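You operate a simulated robot arm through the tools that you are given. There is no shell and no other tool. Be economical: measure what you need, move in short steps, check, and stop when the job is done.

You run a simulated two-armed robot. Do the job below in one go: nothing can be reset, and whatever is moved stays where it is left.

## Task
Load two stacks on the long tray and shut it in the cabinet.
Fine: the green stack in cell No 1, the orange one in No 3; carry it level in both hands, square on the sliding shelf of the glass-top cabinet, stacks upright. Set down upright: what you pick out. Where these are worked on the way, their far stop is far enough and under half their travel is too little: sliding shelf.

It is judged by the outcome, as a careful person would: the job done as asked, and still so three seconds after it is handed in. It fails if anything else is knocked over, pushed out of place, dropped, spilled or broken.

## Robot
Two 7-joint arms with two-finger parallel grippers on one trunk, on a base that drives. Base frame: it is fixed to the floor where the robot stands at the start and does not move with it; the origin is under the middle of the robot, x ahead of it, y to its left, z up; the surface under the hand at the start is at about z = 0.85. Lengths are in m, angles in rad, forces in N, time in s.
The left shoulder is at the start at [0.05, 0.165, 1.127], the right one opposite. With the tool pointing down near the work surface each hand reaches from about 0.24 to 0.7 m from the robot's upright axis, wherever it stands, measured 20 degrees to its own side. Places, roughly: cell No 1 of the long tray [0.2, -0.3, 0.9]; cell No 3 of the long tray [0.1, -0.5, 0.9]; sliding shelf [-0.2, -1.5, 0.9]; sliding shelf of the glass-top cabinet [-0.3, -1.4, 0.9]. Payload 3.91 kg a hand.
The TCP of each hand is the grasp point between the finger pads, 0.03 m short of the fingertips. In the tool frame z runs along the fingers and y along their closing line. The gripper opens to 0.11 m. The fingers are 0.02 m wide and 0.01 m thick; the gripper's body (0.048 by 0.112 m) begins 0.055 m behind the TCP.
Orientation is told as [roll, pitch, yaw] about the base's x, y, z axes, in that order, counted from this pose: with the fingers straight down and closing along the base's y, the tool's x points along the base's -x, its y along +y and its z along -z.

## Interface
- The arms move only by the tool move_arm. It takes "left_commands", "right_commands" or both (then of equal length, played together; a hand with none holds still); each is a list that holds one entry, the list of rows, each a list of 7 numbers: the shift along the base's x, y, z in units of 25 mm (1.0 is 25 mm), then the turn, a rotation vector about the base's x, y, z in units of 4 degrees (1.0 is 4 degrees), then the closure in counts, from 0 (fully open) to 255 (shut). In form: [[[dx, dy, dz, rx, ry, rz, claw], ...]]. A call has 1 to 8 rows; each row shifts and turns the commanded pose from where the row before left it. A call with a number of a shift or a turn outside -1 to 1 is refused whole. Rows are played at 5 a second. More than 0.05 m and 0.15 rad between two rows, or a gripper value outside its range, and nothing of the call is played. A pose out of reach is approached as far as the arm can. The call stops where the force on the tool passes 40 N (or 10 N more than at its start, if that is more) or the arm is blocked; 0.2 s more then pass. The fingers move at their own pace (about 0.045 m/s each) and stop on an object; they squeeze with about 32 N. The grip force told is the motor's: it shows also when the fingers shut on nothing. Time passes only in rows, and 0.2 s behind the last, so rows that do not move let the fingers close. It gives the time, the measured TCP pose, the force on the tool (base axes), the opening and the grip force at its end, in the units of the frame above (readings bear some noise), with the torque about the TCP (base axes, N m) and any sound that the robot's microphone picked up.
- Cameras (640 x 400 px; columns grow to the right, rows downward): "scene" is now at [0.1038, -0.0525, 1.2861]; the picture's right is [-0.56, -0.83, 0.00], its down [-0.59, 0.40, -0.70] and it looks along [0.58, -0.39, -0.71] (base axes); focal length 214 px, centre (320, 200). "left" rides on the left gripper at [0.072, -0.017, -0.103] in its tool frame; the picture's right is [0.23, 0.97, 0.00], its down [-0.76, 0.18, -0.62] and it looks along [-0.61, 0.14, 0.78] (tool axes); focal length 222 px, centre (320, 200). "right" rides on the right gripper at [0.072, 0.017, -0.103] in its tool frame; the picture's right is [-0.23, 0.97, 0.00], its down [-0.76, -0.18, -0.62] and it looks along [-0.61, -0.14, 0.78] (tool axes); focal length 222 px, centre (320, 200). There is no depth. A picture from a camera that has moved, and an enlarged one, comes with that camera's place and axes in the base frame and with its lens. The place of the scene camera against the robot may be out by one fixed shift of up to 0.012 m in any direction.
- snapshot(camera): a new picture of that camera. The clock stands still meanwhile.
- lift_body(by): slides the trunk up (or, below 0, down) by that many m; the arms and the scene camera ride with it, the base frame stays. It gives what a move gives, with no picture.
- steer(legs): drives the robot by 1 to 6 legs, each [ahead, left, turn to the left] in m, m and rad, along the robot's own axes; the way and the turn of a leg run together, so that a leg with both is an arc; at most 1.5 m and 3.142 rad a leg. The arms and the cameras ride along, it lands a little off, and it stops where it bumps. It gives what a move gives.
- head_to(pan, tilt): turns the head with the scene camera to pan (to the left, within 1.396 rad either way) and tilt (down, from -0.506 to 1.204), counted from straight ahead of the robot. It gives what a move gives.
- inspect(camera, box): a new picture of the part [left, top, right, bottom] of that camera's present view, enlarged. The clock stands still meanwhile.
- sign_off(): hands the job in; it is judged then, once.

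Go step by step. Nothing tells you exact positions but the pictures and the camera data: compare them with the known pose of the tool, close in by small moves and look again before you grip or let go. The budget is 120 turns and 88 pictures, counting those below and the enlarged ones. Unless the task says otherwise, let go and move clear before handing in, and close with one line.

The tools are called after "Request:" by a JSON object that holds its "fn" and its "kwargs". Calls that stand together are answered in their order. move_arm: Moves the arms, as the interface text tells. Its arguments: {"type":"object","properties":{"left_commands":{"type":"array","items":{"type":"array","items":{"type":"array","items":{"type":"number"}}}},"right_commands":{"type":"array","items":{"type":"array","items":{"type":"array","items":{"type":"number"}}}}},"required":[]} The other tools are called the same way: lift_body (by) slides the trunk up or down; steer (legs) drives the base; head_to (pan, tilt) turns the head that bears the scene camera; snapshot (camera) takes a picture; inspect (camera, box) takes an enlarged picture of a part of a camera's view; sign_off () hands the job in.

At the start:

```text
clock: 0.0
left_eef_pos: [0.4157, -0.0186, 1.1384]
left_ee_rot: [-0.001, 0.0, 0.001]
left_force: [-0.1, 0.5, 0.5]
left_ft_torque: [-0.03, 0.01, 0.02]
left_width: 0.11
left_grip_force: 0.1
right_eef_pos: [0.295, -0.361, 1.0787]
right_ee_rot: [0.0, 0.0, 0.0]
right_force: [0.4, 0.4, 0.1]
right_ft_torque: [0.0, -0.01, -0.03]
right_width: 0.11
right_grip_force: 0.0
trunk travel left (down, up): [-0.347, 0.156]
robot x, y, heading: [0.0003, 0.0014, 0.003]
head pan, tilt: [-0.59, 0.791]
```

scene: 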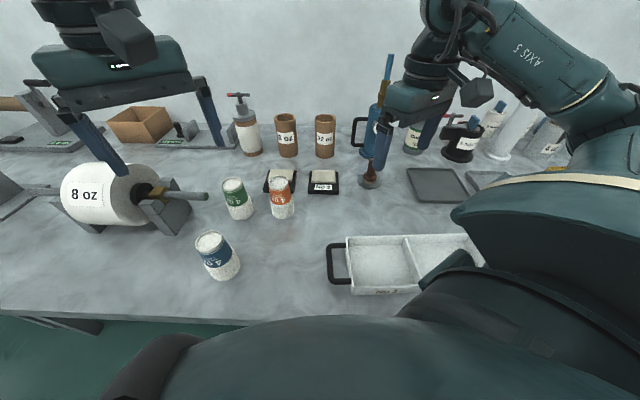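
right: 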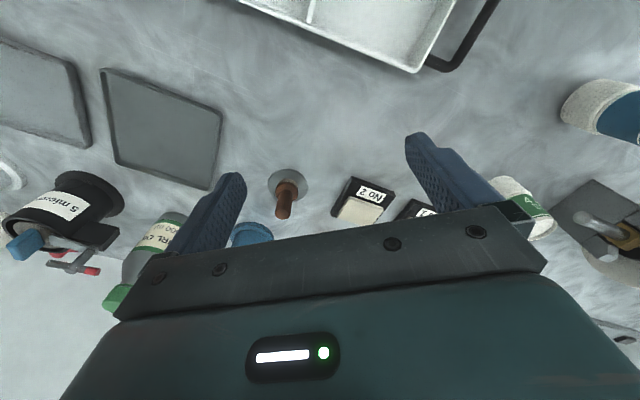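
left: 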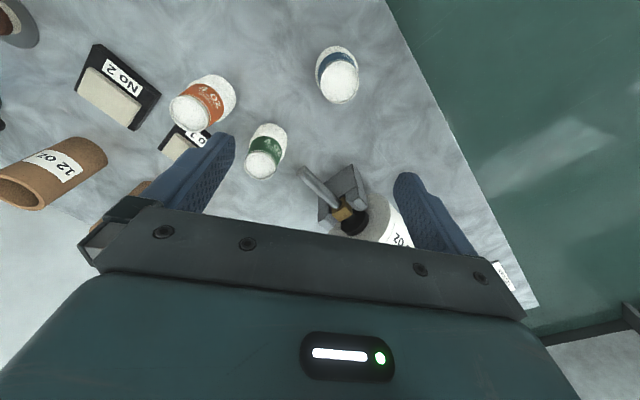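

I see three labelled stacks (green, orange, blue) on the bench, and the long tray close in on the right, partly hidden by the arm. I'll enlarge the labels and turn the head to find the tray cells and the cabinet.

Request:
{"fn": "inspect", "kwargs": {"camera": "scene", "box": [180, 80, 500, 300]}}

Request:
{"fn": "head_to", "kwargs": {"pan": -1.39, "tilt": 0.6}}

Request:
{"fn": "snapshot", "kwargs": {"camera": "scene"}}

```text
1.82 times, centred on (340, 190) of scene
camera zoom: at [0.1038, -0.0525, 1.2861], right [-0.56, -0.83, 0.0], down [-0.59, 0.4, -0.7], along [0.58, -0.39, -0.71], focal length 390 px, centre (284, 218)
```

zoom: 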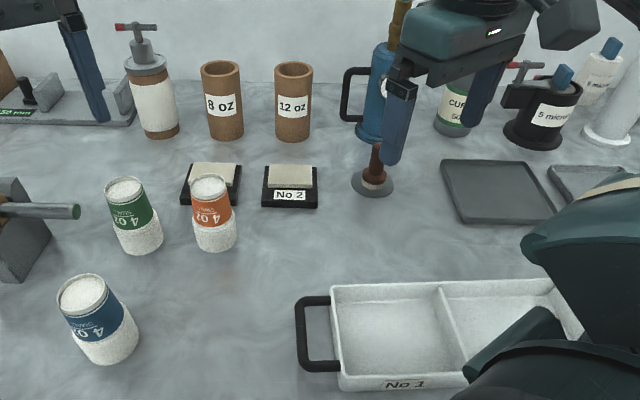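

```text
clock: 1.1
left_eef_pos: [0.4162, -0.019, 1.14]
left_ee_rot: [0.0, 0.0, 0.001]
left_force: [-0.4, 0.7, -0.2]
left_ft_torque: [0.01, -0.01, 0.0]
left_width: 0.1102
left_grip_force: 0.0
right_eef_pos: [0.2948, -0.3618, 1.0779]
right_ee_rot: [0.0, -0.001, 0.0]
right_force: [-0.5, 0.1, -0.7]
right_ft_torque: [-0.02, 0.0, -0.02]
right_width: 0.1101
right_grip_force: 0.1
trunk travel left (down, up): [-0.347, 0.156]
robot x, y, heading: [0.0023, -0.0004, 0.001]
head pan, tilt: [-1.389, 0.6]
```

```text
83 pictures are left
camera scene: at [0.0524, -0.0944, 1.3022], right [-0.98, -0.18, 0.0], down [-0.1, 0.56, -0.82], along [0.15, -0.81, -0.57], focal length 214 px, centre (320, 200)
```

scene: 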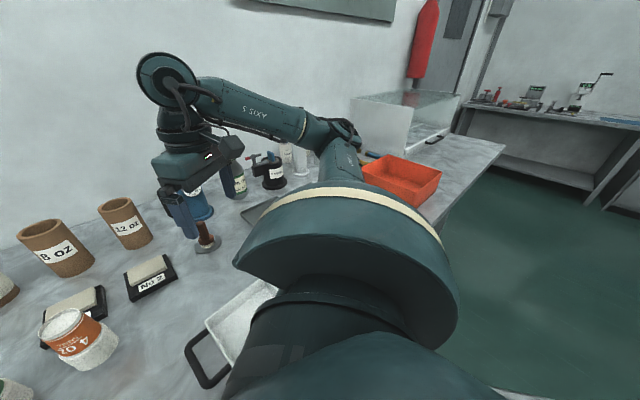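

The glass-top cabinet sits at the far end of the bench. I'll enlarge it first.

Request:
{"fn": "inspect", "kwargs": {"camera": "scene", "box": [320, 70, 520, 220]}}

Request:
{"fn": "head_to", "kwargs": {"pan": -1.1, "tilt": 0.95}}

Request:
{"fn": "move_arm", "kwargs": {"right_commands": [[[1, 0.6, 0.5, 0, 0, 0, 0], [1, 0.6, 0.5, 0, 0, 0, 0], [1, 0.6, 0, 0, 0, 0, 0], [1, 0.6, 0, 0, 0, 0, 0]]]}}

Request:
{"fn": "snapshot", "kwargs": {"camera": "scene"}}

Request:
{"fn": "snapshot", "kwargs": {"camera": "right"}}

```text
2.67 times, centred on (420, 145) of scene
camera zoom: at [0.0524, -0.0944, 1.3022], right [-0.98, -0.18, 0.0], down [-0.1, 0.56, -0.82], along [0.15, -0.81, -0.57], focal length 572 px, centre (53, 347)
```

zoom: 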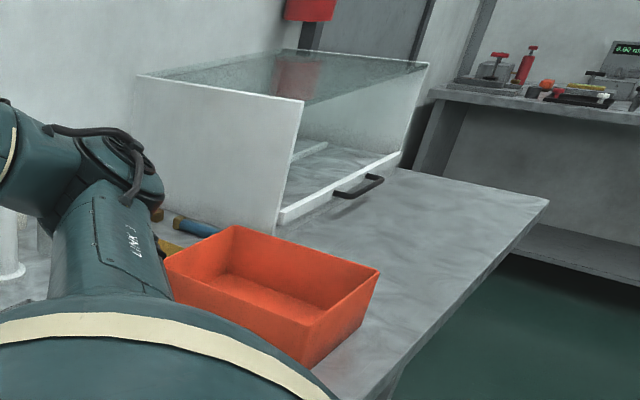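

```text
clock: 2.0
left_eef_pos: [0.4158, -0.0186, 1.1396]
left_ee_rot: [0.001, -0.002, 0.003]
left_force: [0.5, 0.7, 0.2]
left_ft_torque: [-0.02, -0.02, 0.05]
left_width: 0.11
left_grip_force: 0.0
right_eef_pos: [0.2952, -0.362, 1.0783]
right_ee_rot: [-0.001, -0.002, 0.0]
right_force: [-0.7, 0.5, 0.3]
right_ft_torque: [-0.01, -0.04, 0.02]
right_width: 0.1101
right_grip_force: 0.1
trunk travel left (down, up): [-0.347, 0.156]
robot x, y, heading: [0.0002, 0.0012, -0.001]
head pan, tilt: [-1.1, 0.949]
```

```text
clock: 3.0
left_eef_pos: [0.4166, -0.0177, 1.1379]
left_ee_rot: [0.0, 0.0, 0.002]
left_force: [0.1, 0.0, 0.2]
left_ft_torque: [-0.03, -0.02, 0.01]
left_width: 0.1102
left_grip_force: 0.1
right_eef_pos: [0.3959, -0.302, 1.1021]
right_ee_rot: [0.0, 0.003, -0.001]
right_force: [0.3, -0.3, -0.9]
right_ft_torque: [-0.03, 0.01, 0.0]
right_width: 0.1098
right_grip_force: 0.1
trunk travel left (down, up): [-0.347, 0.156]
robot x, y, heading: [0.0026, -0.0023, 0.006]
head pan, tilt: [-1.1, 0.949]
```

```text
81 pictures are left
camera scene: at [0.0698, -0.072, 1.2738], right [-0.89, -0.45, 0.0], down [-0.37, 0.72, -0.58], along [0.26, -0.52, -0.81], focal length 214 px, centre (320, 200)
```

scene: 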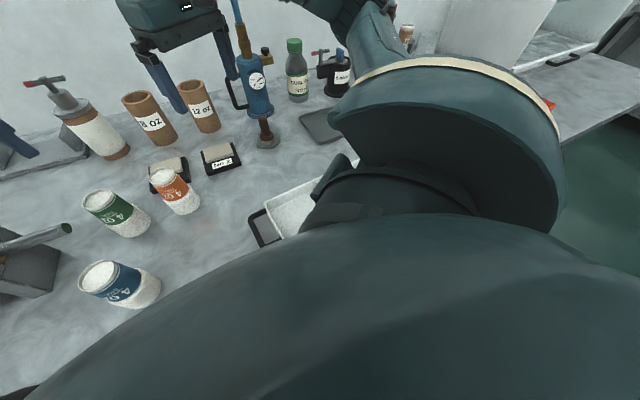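

```text
80 pictures are left
camera right: at [0.3241, -0.2871, 1.2056], right [0.23, 0.97, 0.0], down [0.76, -0.18, 0.62], along [0.61, -0.14, -0.78], focal length 222 px, centre (320, 200)
```

right: 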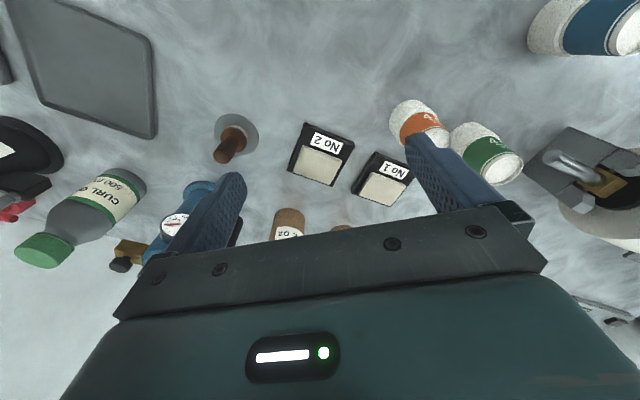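

The bench runs obliquely, about 36° to my right. I'll back off square to the edge and turn to face it, so the tray comes into view.

Request:
{"fn": "steer", "kwargs": {"legs": [[-0.28, 0.2, 0], [0, 0, -0.62]]}}

Request:
{"fn": "head_to", "kwargs": {"pan": -0.3, "tilt": 0.65}}

Request:
{"fn": "snapshot", "kwargs": {"camera": "scene"}}

```text
clock: 7.0
left_eef_pos: [0.0488, -0.0612, 1.1404]
left_ee_rot: [0.0, 0.001, -0.622]
left_force: [-0.3, 0.0, 0.8]
left_ft_torque: [-0.02, 0.0, 0.02]
left_width: 0.1097
left_grip_force: 0.1
right_eef_pos: [-0.1355, -0.2799, 1.1043]
right_ee_rot: [0.0, 0.002, -0.622]
right_force: [0.1, -0.1, -0.6]
right_ft_torque: [-0.01, 0.02, 0.01]
right_width: 0.11
right_grip_force: 0.1
trunk travel left (down, up): [-0.347, 0.156]
robot x, y, heading: [-0.2795, 0.2016, -0.623]
head pan, tilt: [-1.1, 0.949]
```

```text
clock: 8.2
left_eef_pos: [0.0481, -0.0622, 1.139]
left_ee_rot: [0.001, 0.0, -0.619]
left_force: [-0.2, 0.7, 0.2]
left_ft_torque: [0.0, -0.03, -0.03]
left_width: 0.1101
left_grip_force: 0.1
right_eef_pos: [-0.1348, -0.2801, 1.1025]
right_ee_rot: [-0.002, 0.002, -0.623]
right_force: [0.7, -0.6, -0.2]
right_ft_torque: [0.01, 0.0, 0.02]
right_width: 0.1097
right_grip_force: 0.0
trunk travel left (down, up): [-0.347, 0.156]
robot x, y, heading: [-0.2797, 0.2005, -0.624]
head pan, tilt: [-0.3, 0.649]
```

```text
79 pictures are left
camera scene: at [-0.1961, 0.1023, 1.2979], right [-0.8, -0.6, 0.0], down [-0.36, 0.48, -0.8], along [0.48, -0.64, -0.6], focal length 214 px, centre (320, 200)
```

scene: 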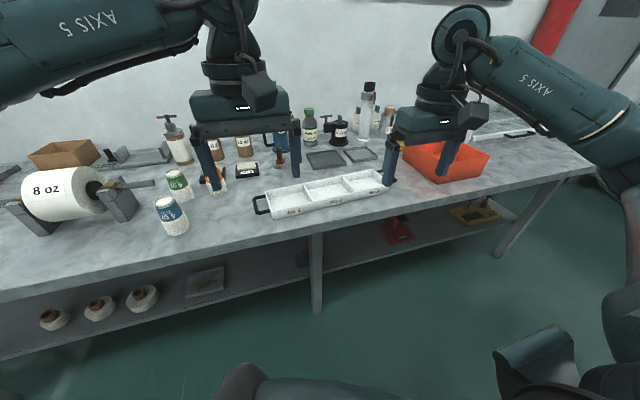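

Now the tray shows: three cells in a row and a handle at the left end. I'll enlarge it.

Request:
{"fn": "inspect", "kwargs": {"camera": "scene", "box": [140, 120, 420, 260]}}

Request:
{"fn": "inspect", "kwargs": {"camera": "scene", "box": [360, 80, 600, 240]}}

```text
2.29 times, centred on (280, 190) of scene
camera zoom: at [-0.1961, 0.1023, 1.2979], right [-0.8, -0.6, 0.0], down [-0.36, 0.48, -0.8], along [0.48, -0.64, -0.6], focal length 490 px, centre (411, 223)
```

zoom: 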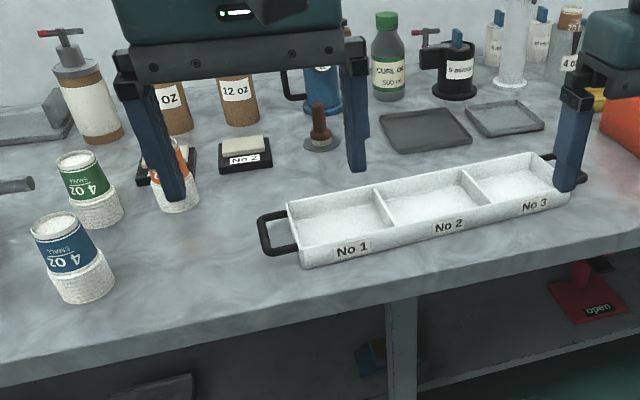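

```text
2.50 times, centred on (480, 160) of scene
camera zoom: at [-0.1961, 0.1023, 1.2979], right [-0.8, -0.6, 0.0], down [-0.36, 0.48, -0.8], along [0.48, -0.64, -0.6], focal length 536 px, centre (-80, 300)
```

zoom: 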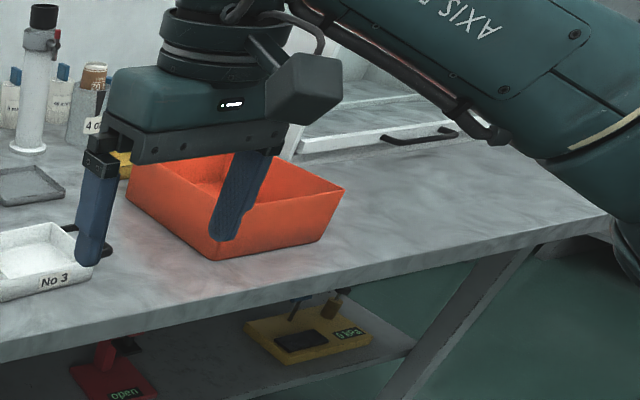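

The stacks are about 0.1 m tall and the tray's axis runs along the bench. I'll drive up to the bench and put the left hand over the stacks to look closely.

Request:
{"fn": "steer", "kwargs": {"legs": [[0.33, 0.08, 0]]}}

Request:
{"fn": "snapshot", "kwargs": {"camera": "left"}}

Request:
{"fn": "head_to", "kwargs": {"pan": 0.0, "tilt": 0.9}}

Request:
{"fn": "snapshot", "kwargs": {"camera": "scene"}}

```text
clock: 10.4
left_eef_pos: [0.365, -0.1901, 1.1386]
left_ee_rot: [0.0, 0.001, -0.617]
left_force: [-0.3, 0.2, 0.0]
left_ft_torque: [0.02, 0.01, -0.02]
left_width: 0.11
left_grip_force: 0.0
right_eef_pos: [0.1831, -0.41, 1.1024]
right_ee_rot: [0.0, 0.001, -0.62]
right_force: [0.2, 0.3, 0.3]
right_ft_torque: [0.0, 0.02, -0.01]
right_width: 0.1099
right_grip_force: 0.0
trunk travel left (down, up): [-0.347, 0.156]
robot x, y, heading: [0.0385, 0.067, -0.622]
head pan, tilt: [-0.3, 0.649]
```

```text
76 pictures are left
camera left: at [0.2959, -0.1623, 1.2424], right [0.38, 0.93, 0.0], down [0.72, -0.3, 0.62], along [0.58, -0.24, -0.78], focal length 222 px, centre (320, 200)
```

left: 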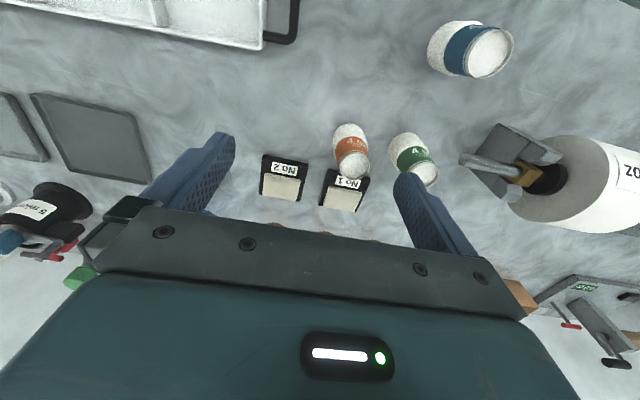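

```text
clock: 11.2
left_eef_pos: [0.3651, -0.1885, 1.1386]
left_ee_rot: [0.0, 0.0, -0.618]
left_force: [-0.1, 0.1, 0.3]
left_ft_torque: [0.0, -0.02, 0.01]
left_width: 0.11
left_grip_force: 0.0
right_eef_pos: [0.1832, -0.4088, 1.103]
right_ee_rot: [0.0, 0.001, -0.621]
right_force: [-0.4, 1.1, -0.6]
right_ft_torque: [0.05, 0.0, -0.01]
right_width: 0.11
right_grip_force: 0.1
trunk travel left (down, up): [-0.347, 0.156]
robot x, y, heading: [0.0395, 0.0661, -0.618]
head pan, tilt: [0.0, 0.901]
```

```text
75 pictures are left
camera scene: at [0.1293, -0.0015, 1.2775], right [-0.58, -0.81, 0.0], down [-0.64, 0.46, -0.62], along [0.51, -0.36, -0.78], focal length 214 px, centre (320, 200)
```

scene: 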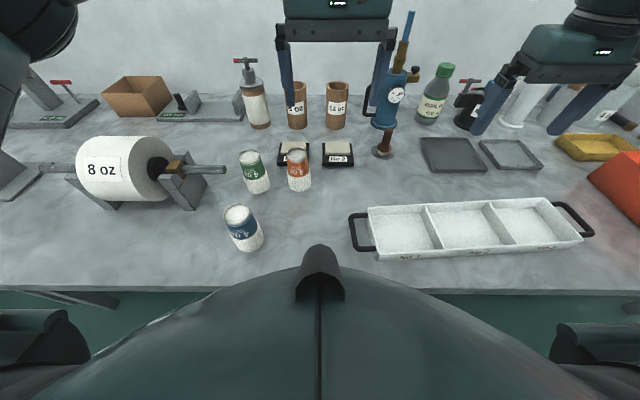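

Green stands near (0.527, −0.087) and orange near (0.472, −0.178). I'll bring the left hand above the green one, slightly pre-closed, and check.

Request:
{"fn": "move_arm", "kwargs": {"left_commands": [[[0.926, 0.58, -0.4, 0, 0, 0, 40], [0.926, 0.58, -0.4, 0, 0, 0, 40], [0.926, 0.58, -0.4, 0, 0, 0, 40], [0.926, 0.58, -0.4, 0, 0, 0, 40], [0.926, 0.58, -0.4, 0, 0, 0, 40], [0.926, 0.58, -0.4, 0, 0, 0, 40], [0.926, 0.58, -0.4, 0, 0, 0, 40]]]}}

Request:
{"fn": "snapshot", "kwargs": {"camera": "left"}}

Request:
{"fn": "snapshot", "kwargs": {"camera": "scene"}}

Request:
{"fn": "snapshot", "kwargs": {"camera": "right"}}

```text
clock: 12.8
left_eef_pos: [0.5298, -0.0875, 1.0682]
left_ee_rot: [-0.002, -0.002, -0.617]
left_force: [0.2, 0.6, 0.7]
left_ft_torque: [0.01, 0.0, -0.01]
left_width: 0.0928
left_grip_force: 0.1
right_eef_pos: [0.1825, -0.4093, 1.102]
right_ee_rot: [-0.001, 0.002, -0.619]
right_force: [0.4, -1.0, -0.2]
right_ft_torque: [0.01, 0.04, 0.01]
right_width: 0.1101
right_grip_force: 0.1
trunk travel left (down, up): [-0.347, 0.156]
robot x, y, heading: [0.0368, 0.0643, -0.618]
head pan, tilt: [0.0, 0.901]
```

```text
74 pictures are left
camera left: at [0.4594, -0.0603, 1.1722], right [0.38, 0.93, 0.0], down [0.72, -0.3, 0.62], along [0.58, -0.24, -0.78], focal length 222 px, centre (320, 200)
```

left: 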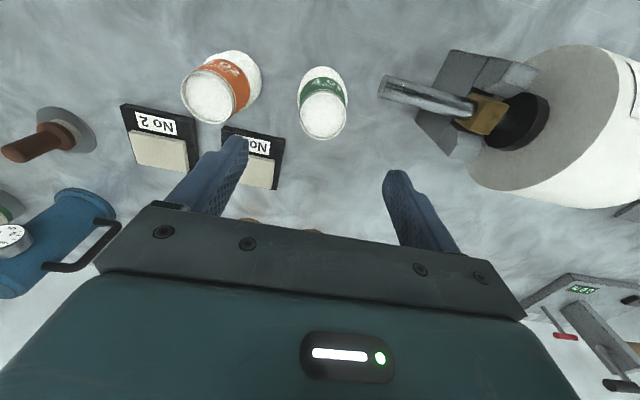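

```text
73 pictures are left
camera scene: at [0.1296, -0.0012, 1.2775], right [-0.58, -0.81, 0.0], down [-0.64, 0.45, -0.62], along [0.51, -0.36, -0.78], focal length 214 px, centre (320, 200)
```

scene: 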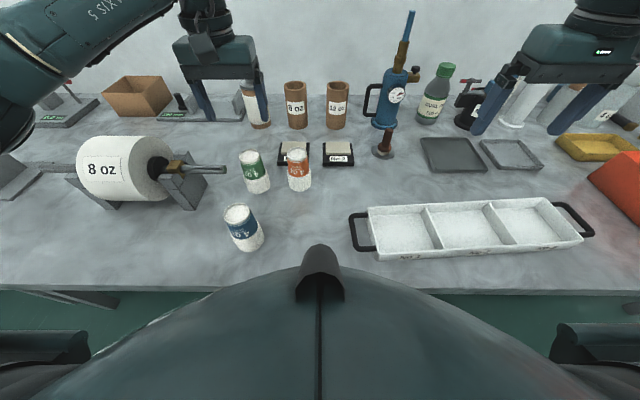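

```text
72 pictures are left
camera right: at [0.1345, -0.3548, 1.2057], right [0.75, 0.66, 0.0], down [0.52, -0.59, 0.62], along [0.41, -0.47, -0.78], focal length 222 px, centre (320, 200)
```

right: 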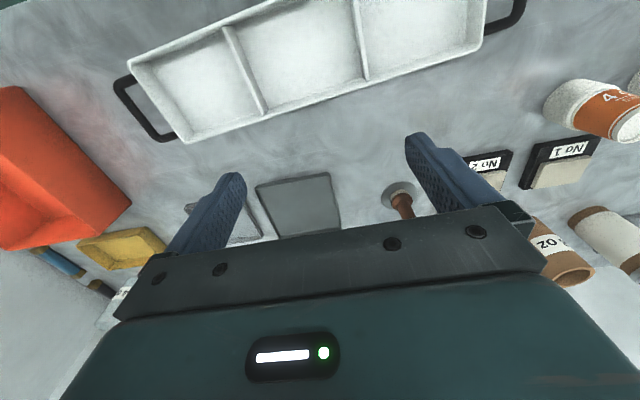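

The hand is centred over the green stack. I'll look closely at how the stack is made before going down.

Request:
{"fn": "inspect", "kwargs": {"camera": "scene", "box": [210, 130, 330, 260]}}

Request:
{"fn": "inspect", "kwargs": {"camera": "left", "box": [170, 30, 370, 160]}}

```text
3.08 times, centred on (270, 195) of scene
camera zoom: at [0.1296, -0.0012, 1.2775], right [-0.58, -0.81, 0.0], down [-0.64, 0.45, -0.62], along [0.51, -0.36, -0.78], focal length 660 px, centre (474, 215)
```

zoom: 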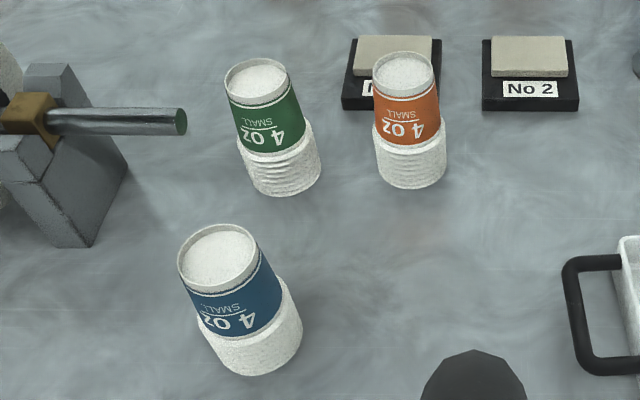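

```text
3.08 times, centred on (270, 95) of left
camera zoom: at [0.4594, -0.0603, 1.1722], right [0.38, 0.93, 0.0], down [0.72, -0.3, 0.62], along [0.58, -0.24, -0.78], focal length 684 px, centre (474, 523)
```

zoom: 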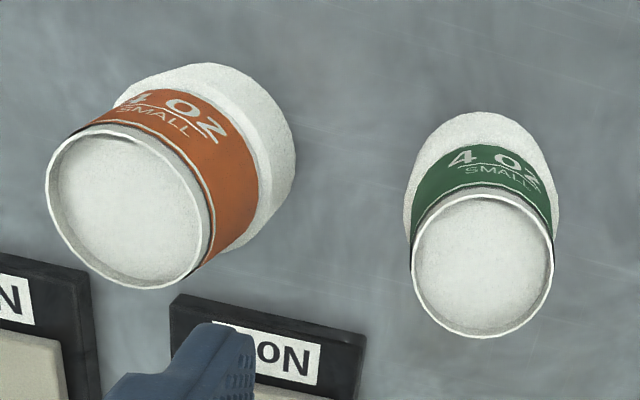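

It's an inverted stack of nested paper cups, whose rims at the bottom are the widest part, so I'll grip as low as possible. Going down now to TCP z≈0.90.

Request:
{"fn": "move_arm", "kwargs": {"left_commands": [[[-0.05, 0, -1, 0, 0, 0, 40], [0, 0, -1, 0, 0, 0, 40], [0, 0, -1, 0, 0, 0, 40], [0, 0, -1, 0, 0, 0, 40], [0, 0, -1, 0, 0, 0, 40], [0, 0, -1, 0, 0, 0, 40], [0, 0, -0.6, 0, 0, 0, 40]]]}}

Request:
{"fn": "inspect", "kwargs": {"camera": "scene", "box": [190, 90, 350, 200]}}

Request:
{"fn": "snapshot", "kwargs": {"camera": "left"}}

```text
clock: 14.4
left_eef_pos: [0.5268, -0.089, 0.9036]
left_ee_rot: [0.0, 0.0, -0.619]
left_force: [0.3, -0.4, -0.5]
left_ft_torque: [0.01, 0.02, -0.01]
left_width: 0.0927
left_grip_force: 0.1
right_eef_pos: [0.1837, -0.4088, 1.1027]
right_ee_rot: [0.0, 0.0, -0.62]
right_force: [-0.5, 0.4, 0.8]
right_ft_torque: [0.02, -0.01, 0.03]
right_width: 0.1101
right_grip_force: 0.0
trunk travel left (down, up): [-0.347, 0.156]
robot x, y, heading: [0.0361, 0.0683, -0.617]
head pan, tilt: [0.0, 0.901]
```

```text
3.64 times, centred on (270, 145) of scene
camera zoom: at [0.1294, -0.0014, 1.2775], right [-0.58, -0.81, 0.0], down [-0.64, 0.45, -0.62], along [0.51, -0.36, -0.78], focal length 780 px, centre (502, 400)
```

zoom: 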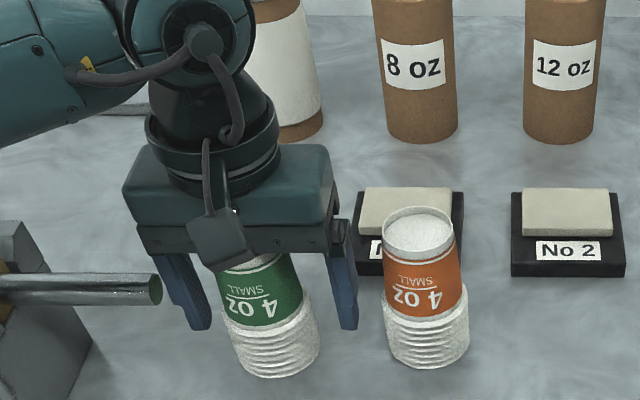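

```text
68 pictures are left
camera left: at [0.457, -0.0601, 1.0076], right [0.38, 0.93, 0.0], down [0.72, -0.3, 0.62], along [0.58, -0.24, -0.78], focal length 222 px, centre (320, 200)
```

left: 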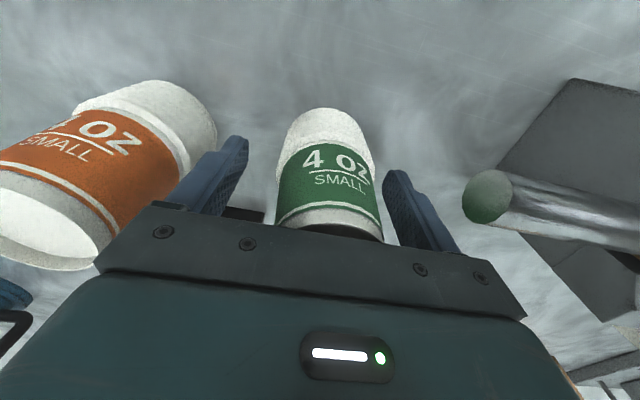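

The stack sits between the fingers, and the fingertips overlap the stacked rims. I'll go a few mm lower, then grip.

Request:
{"fn": "move_arm", "kwargs": {"left_commands": [[[0, 0, -0.2, 0, 0, 0, 40], [0, 0, -0.1, 0, 0, 0, 40], [0, 0, 0, 0, 0, 0, 140], [0, 0, 0, 0, 0, 0, 255], [0, 0, 0, 0, 0, 0, 255], [0, 0, 0, 0, 0, 0, 255], [0, 0, 0, 0, 0, 0, 255]]]}}

Request:
{"fn": "inspect", "kwargs": {"camera": "scene", "box": [190, 90, 350, 200]}}

```text
clock: 16.0
left_eef_pos: [0.5256, -0.0874, 0.8991]
left_ee_rot: [0.0, -0.004, -0.617]
left_force: [5.6, 4.6, 18.6]
left_ft_torque: [0.34, -0.26, -0.02]
left_width: 0.0586
left_grip_force: 31.6
right_eef_pos: [0.1824, -0.4096, 1.104]
right_ee_rot: [0.0, -0.003, -0.619]
right_force: [0.0, -0.2, -1.0]
right_ft_torque: [0.01, 0.02, 0.0]
right_width: 0.1101
right_grip_force: 0.1
trunk travel left (down, up): [-0.347, 0.156]
robot x, y, heading: [0.0368, 0.06, -0.623]
head pan, tilt: [0.0, 0.901]
```

```text
3.64 times, centred on (270, 145) of scene
camera zoom: at [0.1284, -0.0006, 1.2777], right [-0.58, -0.81, 0.0], down [-0.64, 0.45, -0.62], along [0.51, -0.36, -0.78], focal length 780 px, centre (502, 400)
```

zoom: 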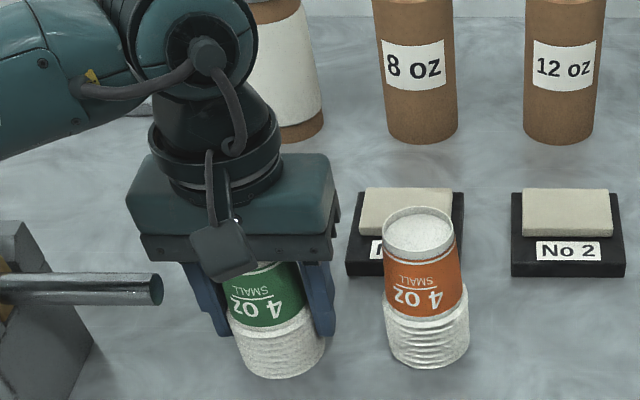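

Gripped at 0.0586 m. The palm touches the stack's top lightly. I'll lift a little and check that the whole stack comes up.

Request:
{"fn": "move_arm", "kwargs": {"left_commands": [[[0, 0, 0.5, 0, 0, 0, 255], [0, 0, 1, 0, 0, 0, 255], [0, 0, 1, 0, 0, 0, 255], [0, 0, 1, 0, 0, 0, 255], [0, 0, 1, 0, 0, 0, 255]]]}}

Request:
{"fn": "inspect", "kwargs": {"camera": "scene", "box": [190, 90, 350, 200]}}

```text
clock: 17.2
left_eef_pos: [0.5282, -0.0883, 1.0098]
left_ee_rot: [-0.002, 0.001, -0.616]
left_force: [0.5, 0.2, -0.2]
left_ft_torque: [0.0, -0.01, -0.02]
left_width: 0.0585
left_grip_force: 31.9
right_eef_pos: [0.1826, -0.4097, 1.1018]
right_ee_rot: [-0.002, -0.002, -0.62]
right_force: [-0.9, 0.1, -0.2]
right_ft_torque: [-0.04, 0.01, -0.02]
right_width: 0.11
right_grip_force: 0.1
trunk travel left (down, up): [-0.347, 0.156]
robot x, y, heading: [0.0378, 0.0696, -0.616]
head pan, tilt: [0.0, 0.901]
```

```text
3.64 times, centred on (270, 145) of scene
camera zoom: at [0.1292, -0.0014, 1.2775], right [-0.58, -0.81, 0.0], down [-0.64, 0.45, -0.62], along [0.51, -0.36, -0.78], focal length 780 px, centre (502, 400)
```

zoom: 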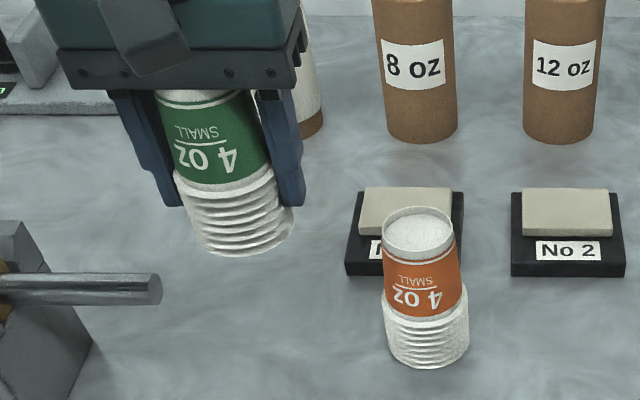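

The whole stack came up intact. I'll raise it, pull it in, and drive right towards cell No 1.

Request:
{"fn": "move_arm", "kwargs": {"left_commands": [[[0, 0, 1, 0, 0, 0, 255], [0, 0, 1, 0, 0, 0, 255], [-0.8, 0.58, 0.4, 0, 0, 0, 255], [-0.8, 0.58, 0, 0, 0, 0, 255], [-0.8, 0.58, 0, 0, 0, 0, 255], [-0.8, 0.58, 0, 0, 0, 0, 255]]]}}

Request:
{"fn": "steer", "kwargs": {"legs": [[0, -0.3, 0]]}}

Request:
{"fn": "snapshot", "kwargs": {"camera": "scene"}}

Request:
{"fn": "snapshot", "kwargs": {"camera": "left"}}

```text
clock: 18.6
left_eef_pos: [0.4472, -0.0308, 1.0671]
left_ee_rot: [0.0, 0.001, -0.617]
left_force: [0.7, 0.6, 0.2]
left_ft_torque: [0.03, -0.05, 0.02]
left_width: 0.0587
left_grip_force: 32.2
right_eef_pos: [0.1835, -0.4096, 1.1044]
right_ee_rot: [-0.002, 0.0, -0.619]
right_force: [-0.4, 0.4, -0.2]
right_ft_torque: [-0.01, -0.02, 0.0]
right_width: 0.1098
right_grip_force: 0.0
trunk travel left (down, up): [-0.347, 0.156]
robot x, y, heading: [0.0408, 0.0685, -0.62]
head pan, tilt: [0.0, 0.901]
```

```text
clock: 21.8
left_eef_pos: [0.2745, -0.2748, 1.0663]
left_ee_rot: [0.0, 0.0, -0.622]
left_force: [-0.3, -0.6, -0.5]
left_ft_torque: [0.04, 0.0, 0.01]
left_width: 0.0583
left_grip_force: 32.0
right_eef_pos: [0.0082, -0.6511, 1.1036]
right_ee_rot: [0.001, 0.001, -0.623]
right_force: [0.1, 0.6, 0.3]
right_ft_torque: [0.02, 0.0, -0.01]
right_width: 0.1104
right_grip_force: 0.1
trunk travel left (down, up): [-0.347, 0.156]
robot x, y, heading: [-0.1353, -0.1754, -0.618]
head pan, tilt: [0.0, 0.901]
```

```text
65 pictures are left
camera scene: at [-0.0434, -0.2429, 1.2775], right [-0.58, -0.81, 0.0], down [-0.64, 0.46, -0.62], along [0.5, -0.36, -0.78], focal length 214 px, centre (320, 200)
```

scene: 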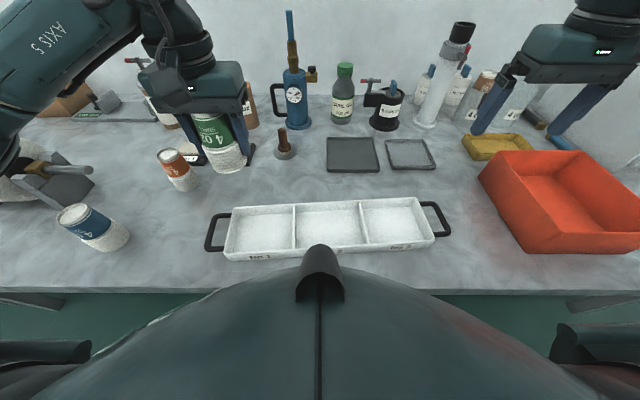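

```text
64 pictures are left
camera left: at [0.2048, -0.2469, 1.1707], right [0.38, 0.92, 0.0], down [0.72, -0.3, 0.62], along [0.58, -0.24, -0.78], focal length 222 px, centre (320, 200)
```

left: 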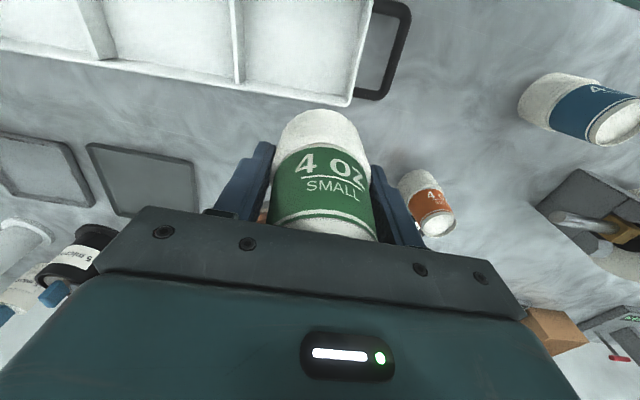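

The tray is turned a few degrees relative to me (yaw ≈ −0.56), with cell No 1's centre near (0.207, −0.281). I'll move the stack over it and look.

Request:
{"fn": "move_arm", "kwargs": {"left_commands": [[[-0.9, -0.08, 0, 0, 0, 0.45, 255], [-0.9, -0.08, 0, 0, 0, 0.45, 255], [-0.9, -0.08, 0, 0, 0, 0, 255], [0, 0, -1, 0, 0, 0, 255], [0, 0, -1, 0, 0, 0, 255], [0, 0, -1, 0, 0, 0, 255], [0, 0, -0.6, 0, 0, 0, 255]]]}}

Request:
{"fn": "inspect", "kwargs": {"camera": "scene", "box": [180, 110, 460, 290]}}

Request:
{"fn": "snapshot", "kwargs": {"camera": "left"}}

```text
clock: 23.4
left_eef_pos: [0.2061, -0.2799, 0.9786]
left_ee_rot: [-0.001, 0.001, -0.56]
left_force: [-0.2, -0.6, -0.5]
left_ft_torque: [0.01, -0.05, 0.0]
left_width: 0.0586
left_grip_force: 31.7
right_eef_pos: [0.0083, -0.651, 1.1044]
right_ee_rot: [-0.001, 0.0, -0.622]
right_force: [-0.1, 0.5, -1.1]
right_ft_torque: [0.02, -0.04, -0.02]
right_width: 0.1099
right_grip_force: 0.1
trunk travel left (down, up): [-0.347, 0.156]
robot x, y, heading: [-0.1363, -0.1738, -0.625]
head pan, tilt: [0.0, 0.901]
```

```text
2.22 times, centred on (320, 200) of scene
camera zoom: at [-0.0433, -0.2428, 1.2775], right [-0.58, -0.81, 0.0], down [-0.64, 0.46, -0.62], along [0.5, -0.36, -0.78], focal length 477 px, centre (320, 200)
```

zoom: 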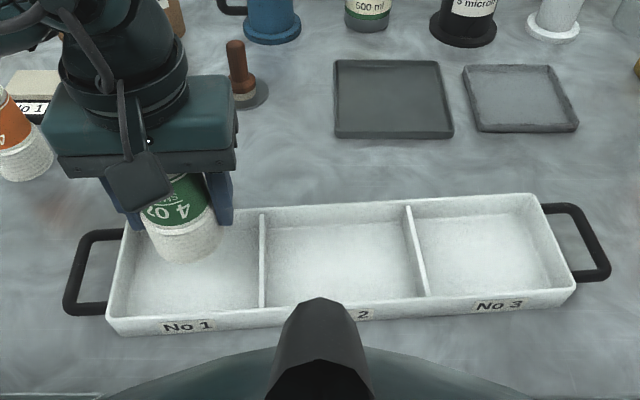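

```text
62 pictures are left
camera left: at [0.1344, -0.2564, 1.0815], right [0.32, 0.95, 0.0], down [0.74, -0.25, 0.62], along [0.59, -0.2, -0.78], focal length 222 px, centre (320, 200)
```

left: 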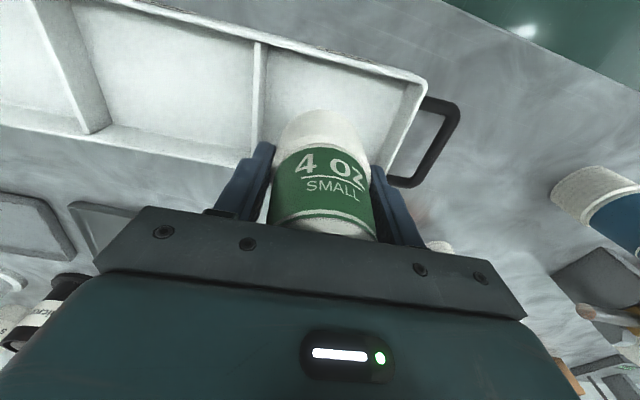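

The stack is centred over cell No 1 to within a few mm. I'll nudge it left slightly and lower it.

Request:
{"fn": "move_arm", "kwargs": {"left_commands": [[[0.1, 0.2, -0.5, 0, 0, 0, 255], [0, 0, -0.8, 0, 0, 0, 255], [0, 0, -0.8, 0, 0, 0, 255], [0, 0, -0.5, 0, 0, 0, 255], [0, 0, -0.2, 0, 0, 0, 255]]]}}

Request:
{"fn": "inspect", "kwargs": {"camera": "scene", "box": [180, 110, 460, 290]}}

Request:
{"fn": "snapshot", "kwargs": {"camera": "left"}}

```text
clock: 24.6
left_eef_pos: [0.2117, -0.2752, 0.9084]
left_ee_rot: [-0.002, -0.001, -0.558]
left_force: [-0.4, -0.1, -0.4]
left_ft_torque: [0.0, 0.01, -0.01]
left_width: 0.0588
left_grip_force: 32.5
right_eef_pos: [0.0099, -0.6516, 1.1023]
right_ee_rot: [0.001, 0.001, -0.623]
right_force: [0.1, 0.5, -0.3]
right_ft_torque: [0.03, 0.04, -0.01]
right_width: 0.1101
right_grip_force: 0.0
trunk travel left (down, up): [-0.347, 0.156]
robot x, y, heading: [-0.1332, -0.1755, -0.623]
head pan, tilt: [0.0, 0.901]
```

```text
2.22 times, centred on (320, 200) of scene
camera zoom: at [-0.0433, -0.2428, 1.2775], right [-0.58, -0.81, 0.0], down [-0.64, 0.46, -0.62], along [0.5, -0.36, -0.78], focal length 477 px, centre (320, 200)
```

zoom: 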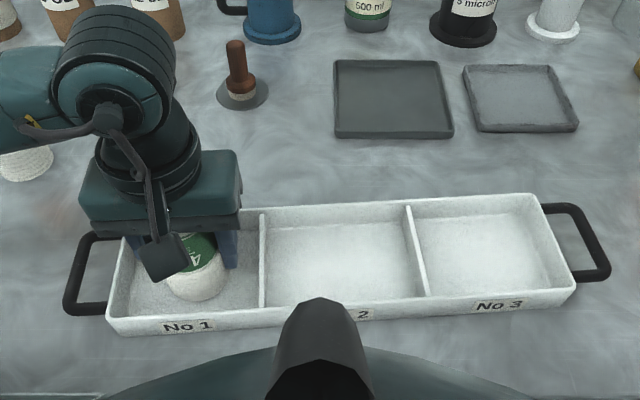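

```text
60 pictures are left
camera left: at [0.1383, -0.2519, 1.0108], right [0.32, 0.95, 0.0], down [0.74, -0.25, 0.62], along [0.59, -0.2, -0.78], focal length 222 px, centre (320, 200)
```

left: 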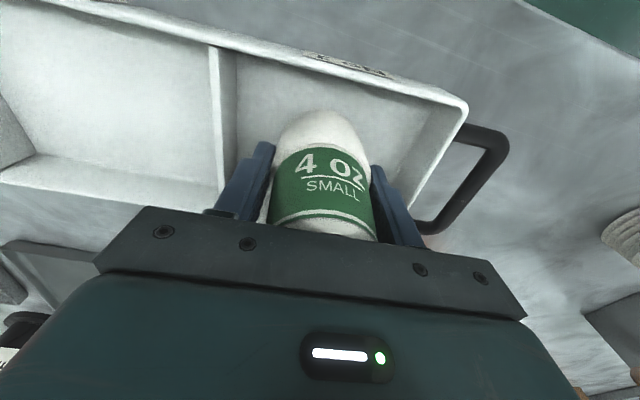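

Nearly down. I'll lower it in small steps until it touches.

Request:
{"fn": "move_arm", "kwargs": {"left_commands": [[[0, 0, -0.1, 0, 0, 0, 255], [0, 0, -0.1, 0, 0, 0, 255]]]}}

Request:
{"fn": "move_arm", "kwargs": {"left_commands": [[[0, 0, -0.1, 0, 0, 0, 255], [0, 0, 0, 0, 0, 0, 255]]]}}

```text
clock: 25.2
left_eef_pos: [0.209, -0.2758, 0.9017]
left_ee_rot: [-0.001, -0.003, -0.56]
left_force: [-1.1, 0.0, 3.3]
left_ft_torque: [0.01, -0.04, -0.02]
left_width: 0.0587
left_grip_force: 32.1
right_eef_pos: [0.0091, -0.653, 1.1032]
right_ee_rot: [0.0, 0.002, -0.625]
right_force: [1.2, 0.1, 0.2]
right_ft_torque: [-0.02, 0.01, -0.04]
right_width: 0.1102
right_grip_force: 0.1
trunk travel left (down, up): [-0.347, 0.156]
robot x, y, heading: [-0.1361, -0.1752, -0.62]
head pan, tilt: [0.0, 0.901]
```

```text
clock: 25.8
left_eef_pos: [0.2089, -0.2759, 0.9026]
left_ee_rot: [-0.003, -0.006, -0.558]
left_force: [1.1, 3.4, 32.6]
left_ft_torque: [0.43, 0.01, -0.01]
left_width: 0.0589
left_grip_force: 32.1
right_eef_pos: [0.0075, -0.6504, 1.1048]
right_ee_rot: [0.001, -0.001, -0.622]
right_force: [0.4, 0.8, 0.2]
right_ft_torque: [-0.03, -0.03, 0.01]
right_width: 0.1101
right_grip_force: 0.0
trunk travel left (down, up): [-0.347, 0.156]
robot x, y, heading: [-0.1378, -0.1737, -0.624]
head pan, tilt: [0.0, 0.901]
```

It's seated (32 N). I'll ease off, open partly, and withdraw straight up.

Request:
{"fn": "move_arm", "kwargs": {"left_commands": [[[0, 0, 0.1, 0, 0, 0, 255], [0, 0, 0, 0, 0, 0, 65], [0, 0, 0, 0, 0, 0, 65], [0, 0, 0, 0, 0, 0, 65], [0, 0, 0.5, 0, 0, 0, 65], [0, 0, 1, 0, 0, 0, 65], [0, 0, 1, 0, 0, 0, 65], [0, 0, 1, 0, 0, 0, 65]]]}}

Request:
{"fn": "move_arm", "kwargs": {"left_commands": [[[0, 0, 1, 0, 0, -0.45, 40], [0, 0, 1, 0, 0, -0.45, 40], [0.4, 0, 1, 0, 0, 0, 40]]]}}

Request:
{"fn": "inspect", "kwargs": {"camera": "scene", "box": [180, 110, 460, 290]}}

Request:
{"fn": "snapshot", "kwargs": {"camera": "left"}}

```text
clock: 27.6
left_eef_pos: [0.209, -0.2746, 0.9901]
left_ee_rot: [0.001, 0.0, -0.558]
left_force: [0.7, 0.1, 0.6]
left_ft_torque: [0.01, -0.02, 0.0]
left_width: 0.0822
left_grip_force: 0.0
right_eef_pos: [0.0075, -0.6513, 1.1025]
right_ee_rot: [-0.001, -0.001, -0.624]
right_force: [-0.8, -0.6, -0.8]
right_ft_torque: [0.0, -0.03, 0.01]
right_width: 0.1101
right_grip_force: 0.0
trunk travel left (down, up): [-0.347, 0.156]
robot x, y, heading: [-0.1367, -0.1719, -0.621]
head pan, tilt: [0.0, 0.901]
```

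```text
clock: 28.4
left_eef_pos: [0.219, -0.2756, 1.0646]
left_ee_rot: [0.001, 0.0, -0.62]
left_force: [-0.8, 0.3, 1.0]
left_ft_torque: [0.02, -0.02, 0.01]
left_width: 0.0927
left_grip_force: 0.0
right_eef_pos: [0.0096, -0.6517, 1.1035]
right_ee_rot: [0.002, -0.001, -0.622]
right_force: [0.2, 0.1, -0.2]
right_ft_torque: [-0.02, 0.0, 0.0]
right_width: 0.1099
right_grip_force: 0.0
trunk travel left (down, up): [-0.347, 0.156]
robot x, y, heading: [-0.1347, -0.1752, -0.617]
head pan, tilt: [0.0, 0.901]
```

```text
2.22 times, centred on (320, 200) of scene
camera zoom: at [-0.0434, -0.2427, 1.2775], right [-0.58, -0.81, 0.0], down [-0.64, 0.46, -0.62], along [0.5, -0.36, -0.78], focal length 477 px, centre (320, 200)
```

zoom: 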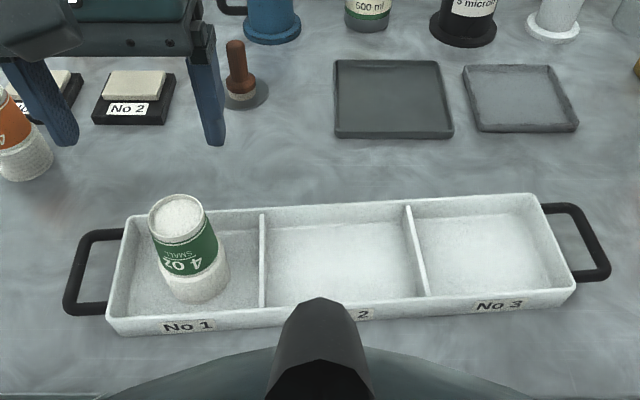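

```text
58 pictures are left
camera left: at [0.1494, -0.2478, 1.1677], right [0.38, 0.92, 0.0], down [0.72, -0.3, 0.62], along [0.58, -0.24, -0.78], focal length 222 px, centre (320, 200)
```

left: 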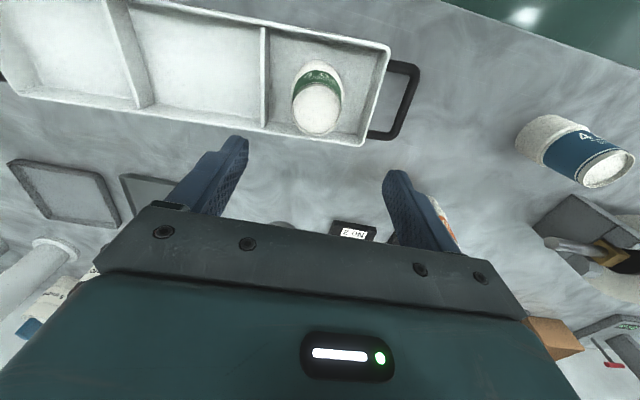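

Green stands upright in cell No 1. Now I'll drive back left for the orange stack.

Request:
{"fn": "steer", "kwargs": {"legs": [[0, 0.2, 0]]}}

Request:
{"fn": "snapshot", "kwargs": {"camera": "left"}}

```text
clock: 30.8
left_eef_pos: [0.3375, -0.112, 1.0646]
left_ee_rot: [-0.001, 0.001, -0.619]
left_force: [0.5, 0.8, 0.4]
left_ft_torque: [0.0, -0.02, -0.03]
left_width: 0.0926
left_grip_force: 0.0
right_eef_pos: [0.1261, -0.4875, 1.1025]
right_ee_rot: [-0.001, 0.0, -0.62]
right_force: [-0.5, 1.2, 0.5]
right_ft_torque: [0.0, 0.0, -0.05]
right_width: 0.11
right_grip_force: 0.0
trunk travel left (down, up): [-0.347, 0.156]
robot x, y, heading: [-0.0224, -0.0122, -0.622]
head pan, tilt: [0.0, 0.901]
```

```text
57 pictures are left
camera left: at [0.2667, -0.0844, 1.1674], right [0.38, 0.92, 0.0], down [0.72, -0.3, 0.62], along [0.58, -0.24, -0.78], focal length 222 px, centre (320, 200)
```

left: 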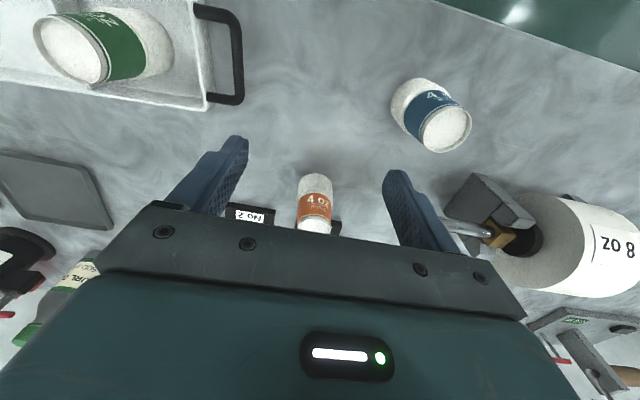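

Request:
{"fn": "move_arm", "kwargs": {"left_commands": [[[0.89, -0.467, 0, 0, 0, 0, 40], [0.89, -0.467, 0, 0, 0, 0, 40], [0.89, -0.467, 0, 0, 0, 0, 40], [0.89, -0.467, 0, 0, 0, 0, 40], [0.89, -0.467, 0, 0, 0, 0, 40], [0.89, -0.467, 0, 0, 0, 0, 40]]]}}

Request:
{"fn": "snapshot", "kwargs": {"camera": "left"}}

```text
clock: 32.2
left_eef_pos: [0.4701, -0.1832, 1.063]
left_ee_rot: [0.001, -0.001, -0.619]
left_force: [-0.2, 0.3, -0.5]
left_ft_torque: [0.0, -0.01, -0.01]
left_width: 0.0927
left_grip_force: 0.1
right_eef_pos: [0.1258, -0.4866, 1.1035]
right_ee_rot: [-0.001, 0.001, -0.622]
right_force: [-0.2, -0.2, -0.7]
right_ft_torque: [0.02, 0.01, -0.01]
right_width: 0.1099
right_grip_force: 0.0
trunk travel left (down, up): [-0.347, 0.156]
robot x, y, heading: [-0.0181, -0.0116, -0.619]
head pan, tilt: [0.0, 0.901]
```

```text
56 pictures are left
camera left: at [0.4008, -0.1557, 1.1663], right [0.38, 0.92, 0.0], down [0.72, -0.3, 0.62], along [0.58, -0.24, -0.78], focal length 222 px, centre (320, 200)
```

left: 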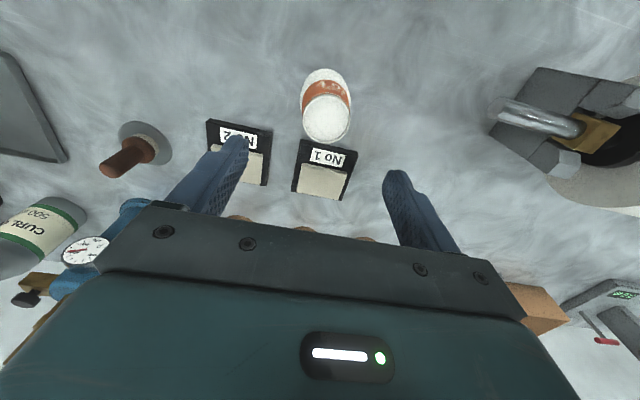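

Alignment matches the green pick. Descending and gripping in the same way.

Request:
{"fn": "move_arm", "kwargs": {"left_commands": [[[0.08, 0.08, -1, 0, 0, 0, 40], [0, 0, -1, 0, 0, 0, 40], [0, 0, -1, 0, 0, 0, 40], [0, 0, -1, 0, 0, 0, 40], [0, 0, -1, 0, 0, 0, 40], [0, 0, -1, 0, 0, 0, 40], [0, 0, -0.35, 0, 0, 0, 40], [0, 0, 0, 0, 0, 0, 40]]]}}

Request:
{"fn": "snapshot", "kwargs": {"camera": "left"}}

```text
clock: 34.0
left_eef_pos: [0.4699, -0.1802, 0.9035]
left_ee_rot: [-0.001, 0.0, -0.619]
left_force: [-0.5, -0.9, 0.3]
left_ft_torque: [-0.01, 0.0, -0.03]
left_width: 0.0925
left_grip_force: 0.1
right_eef_pos: [0.1266, -0.4882, 1.103]
right_ee_rot: [0.0, -0.002, -0.621]
right_force: [-0.1, -0.4, 0.5]
right_ft_torque: [0.0, -0.04, 0.01]
right_width: 0.1099
right_grip_force: 0.0
trunk travel left (down, up): [-0.347, 0.156]
robot x, y, heading: [-0.0159, -0.0063, -0.621]
head pan, tilt: [0.0, 0.901]
```

```text
55 pictures are left
camera left: at [0.4014, -0.1519, 1.0072], right [0.38, 0.92, 0.0], down [0.72, -0.3, 0.62], along [0.58, -0.24, -0.78], focal length 222 px, centre (320, 200)
```

left: 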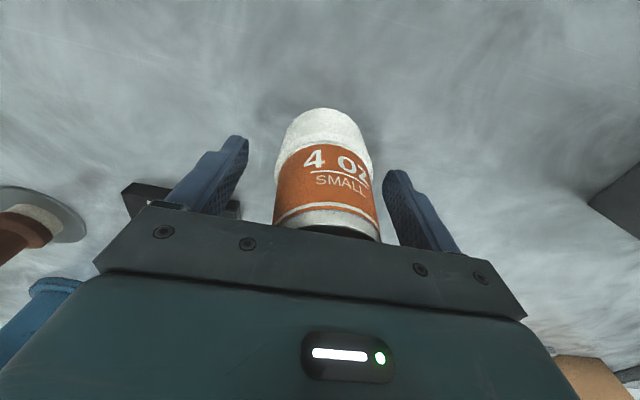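

Request:
{"fn": "move_arm", "kwargs": {"left_commands": [[[0, 0, -0.1, 0, 0, 0, 40], [0, 0, 0, 0, 0, 0, 140], [0, 0, 0, 0, 0, 0, 255], [0, 0, 0, 0, 0, 0, 255], [0, 0, 0, 0, 0, 0, 255], [0, 0, 0, 0, 0, 0, 255], [0, 0, 0.2, 0, 0, 0, 255], [0, 0, 0.5, 0, 0, 0, 255]]]}}

Request:
{"fn": "move_arm", "kwargs": {"left_commands": [[[0, 0, 1, 0, 0, 0, 255], [0, 0, 1, 0, 0, 0, 255], [0, 0, 1, 0, 0, 0, 255], [0, 0, 1, 0, 0, 0, 255], [0, 0, 1, 0, 0, 0, 255], [0, 0, 1, 0, 0, 0, 255]]]}}

Request:
{"fn": "snapshot", "kwargs": {"camera": "scene"}}

```text
clock: 35.8
left_eef_pos: [0.472, -0.1802, 0.9206]
left_ee_rot: [-0.002, 0.0, -0.619]
left_force: [0.8, 0.1, -0.2]
left_ft_torque: [-0.01, -0.01, 0.01]
left_width: 0.0584
left_grip_force: 31.7
right_eef_pos: [0.1275, -0.4879, 1.1026]
right_ee_rot: [-0.002, -0.001, -0.622]
right_force: [0.7, 0.0, -1.3]
right_ft_torque: [0.0, -0.02, 0.0]
right_width: 0.1099
right_grip_force: 0.0
trunk travel left (down, up): [-0.347, 0.156]
robot x, y, heading: [-0.0161, -0.0131, -0.625]
head pan, tilt: [0.0, 0.901]
```

```text
clock: 37.2
left_eef_pos: [0.4716, -0.1806, 1.069]
left_ee_rot: [0.003, -0.001, -0.623]
left_force: [0.2, 0.9, -1.1]
left_ft_torque: [0.03, -0.03, -0.01]
left_width: 0.0583
left_grip_force: 32.1
right_eef_pos: [0.1266, -0.4887, 1.1028]
right_ee_rot: [-0.001, -0.001, -0.623]
right_force: [0.6, 1.0, -0.2]
right_ft_torque: [0.05, 0.04, 0.02]
right_width: 0.11
right_grip_force: 0.0
trunk travel left (down, up): [-0.347, 0.156]
robot x, y, heading: [-0.019, -0.014, -0.62]
head pan, tilt: [0.0, 0.901]
```

```text
54 pictures are left
camera scene: at [0.0735, -0.0798, 1.2775], right [-0.58, -0.81, 0.0], down [-0.64, 0.46, -0.62], along [0.51, -0.36, -0.78], focal length 214 px, centre (320, 200)
```

scene: 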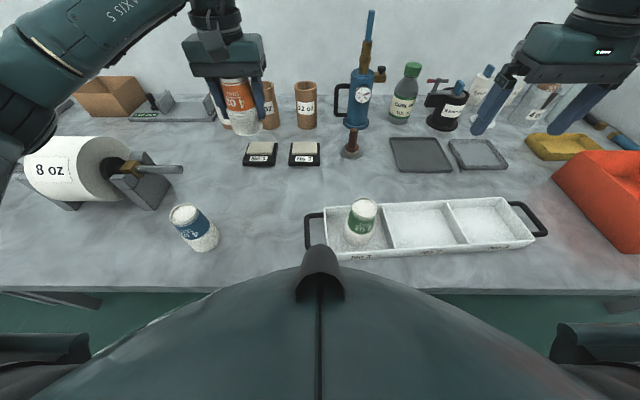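

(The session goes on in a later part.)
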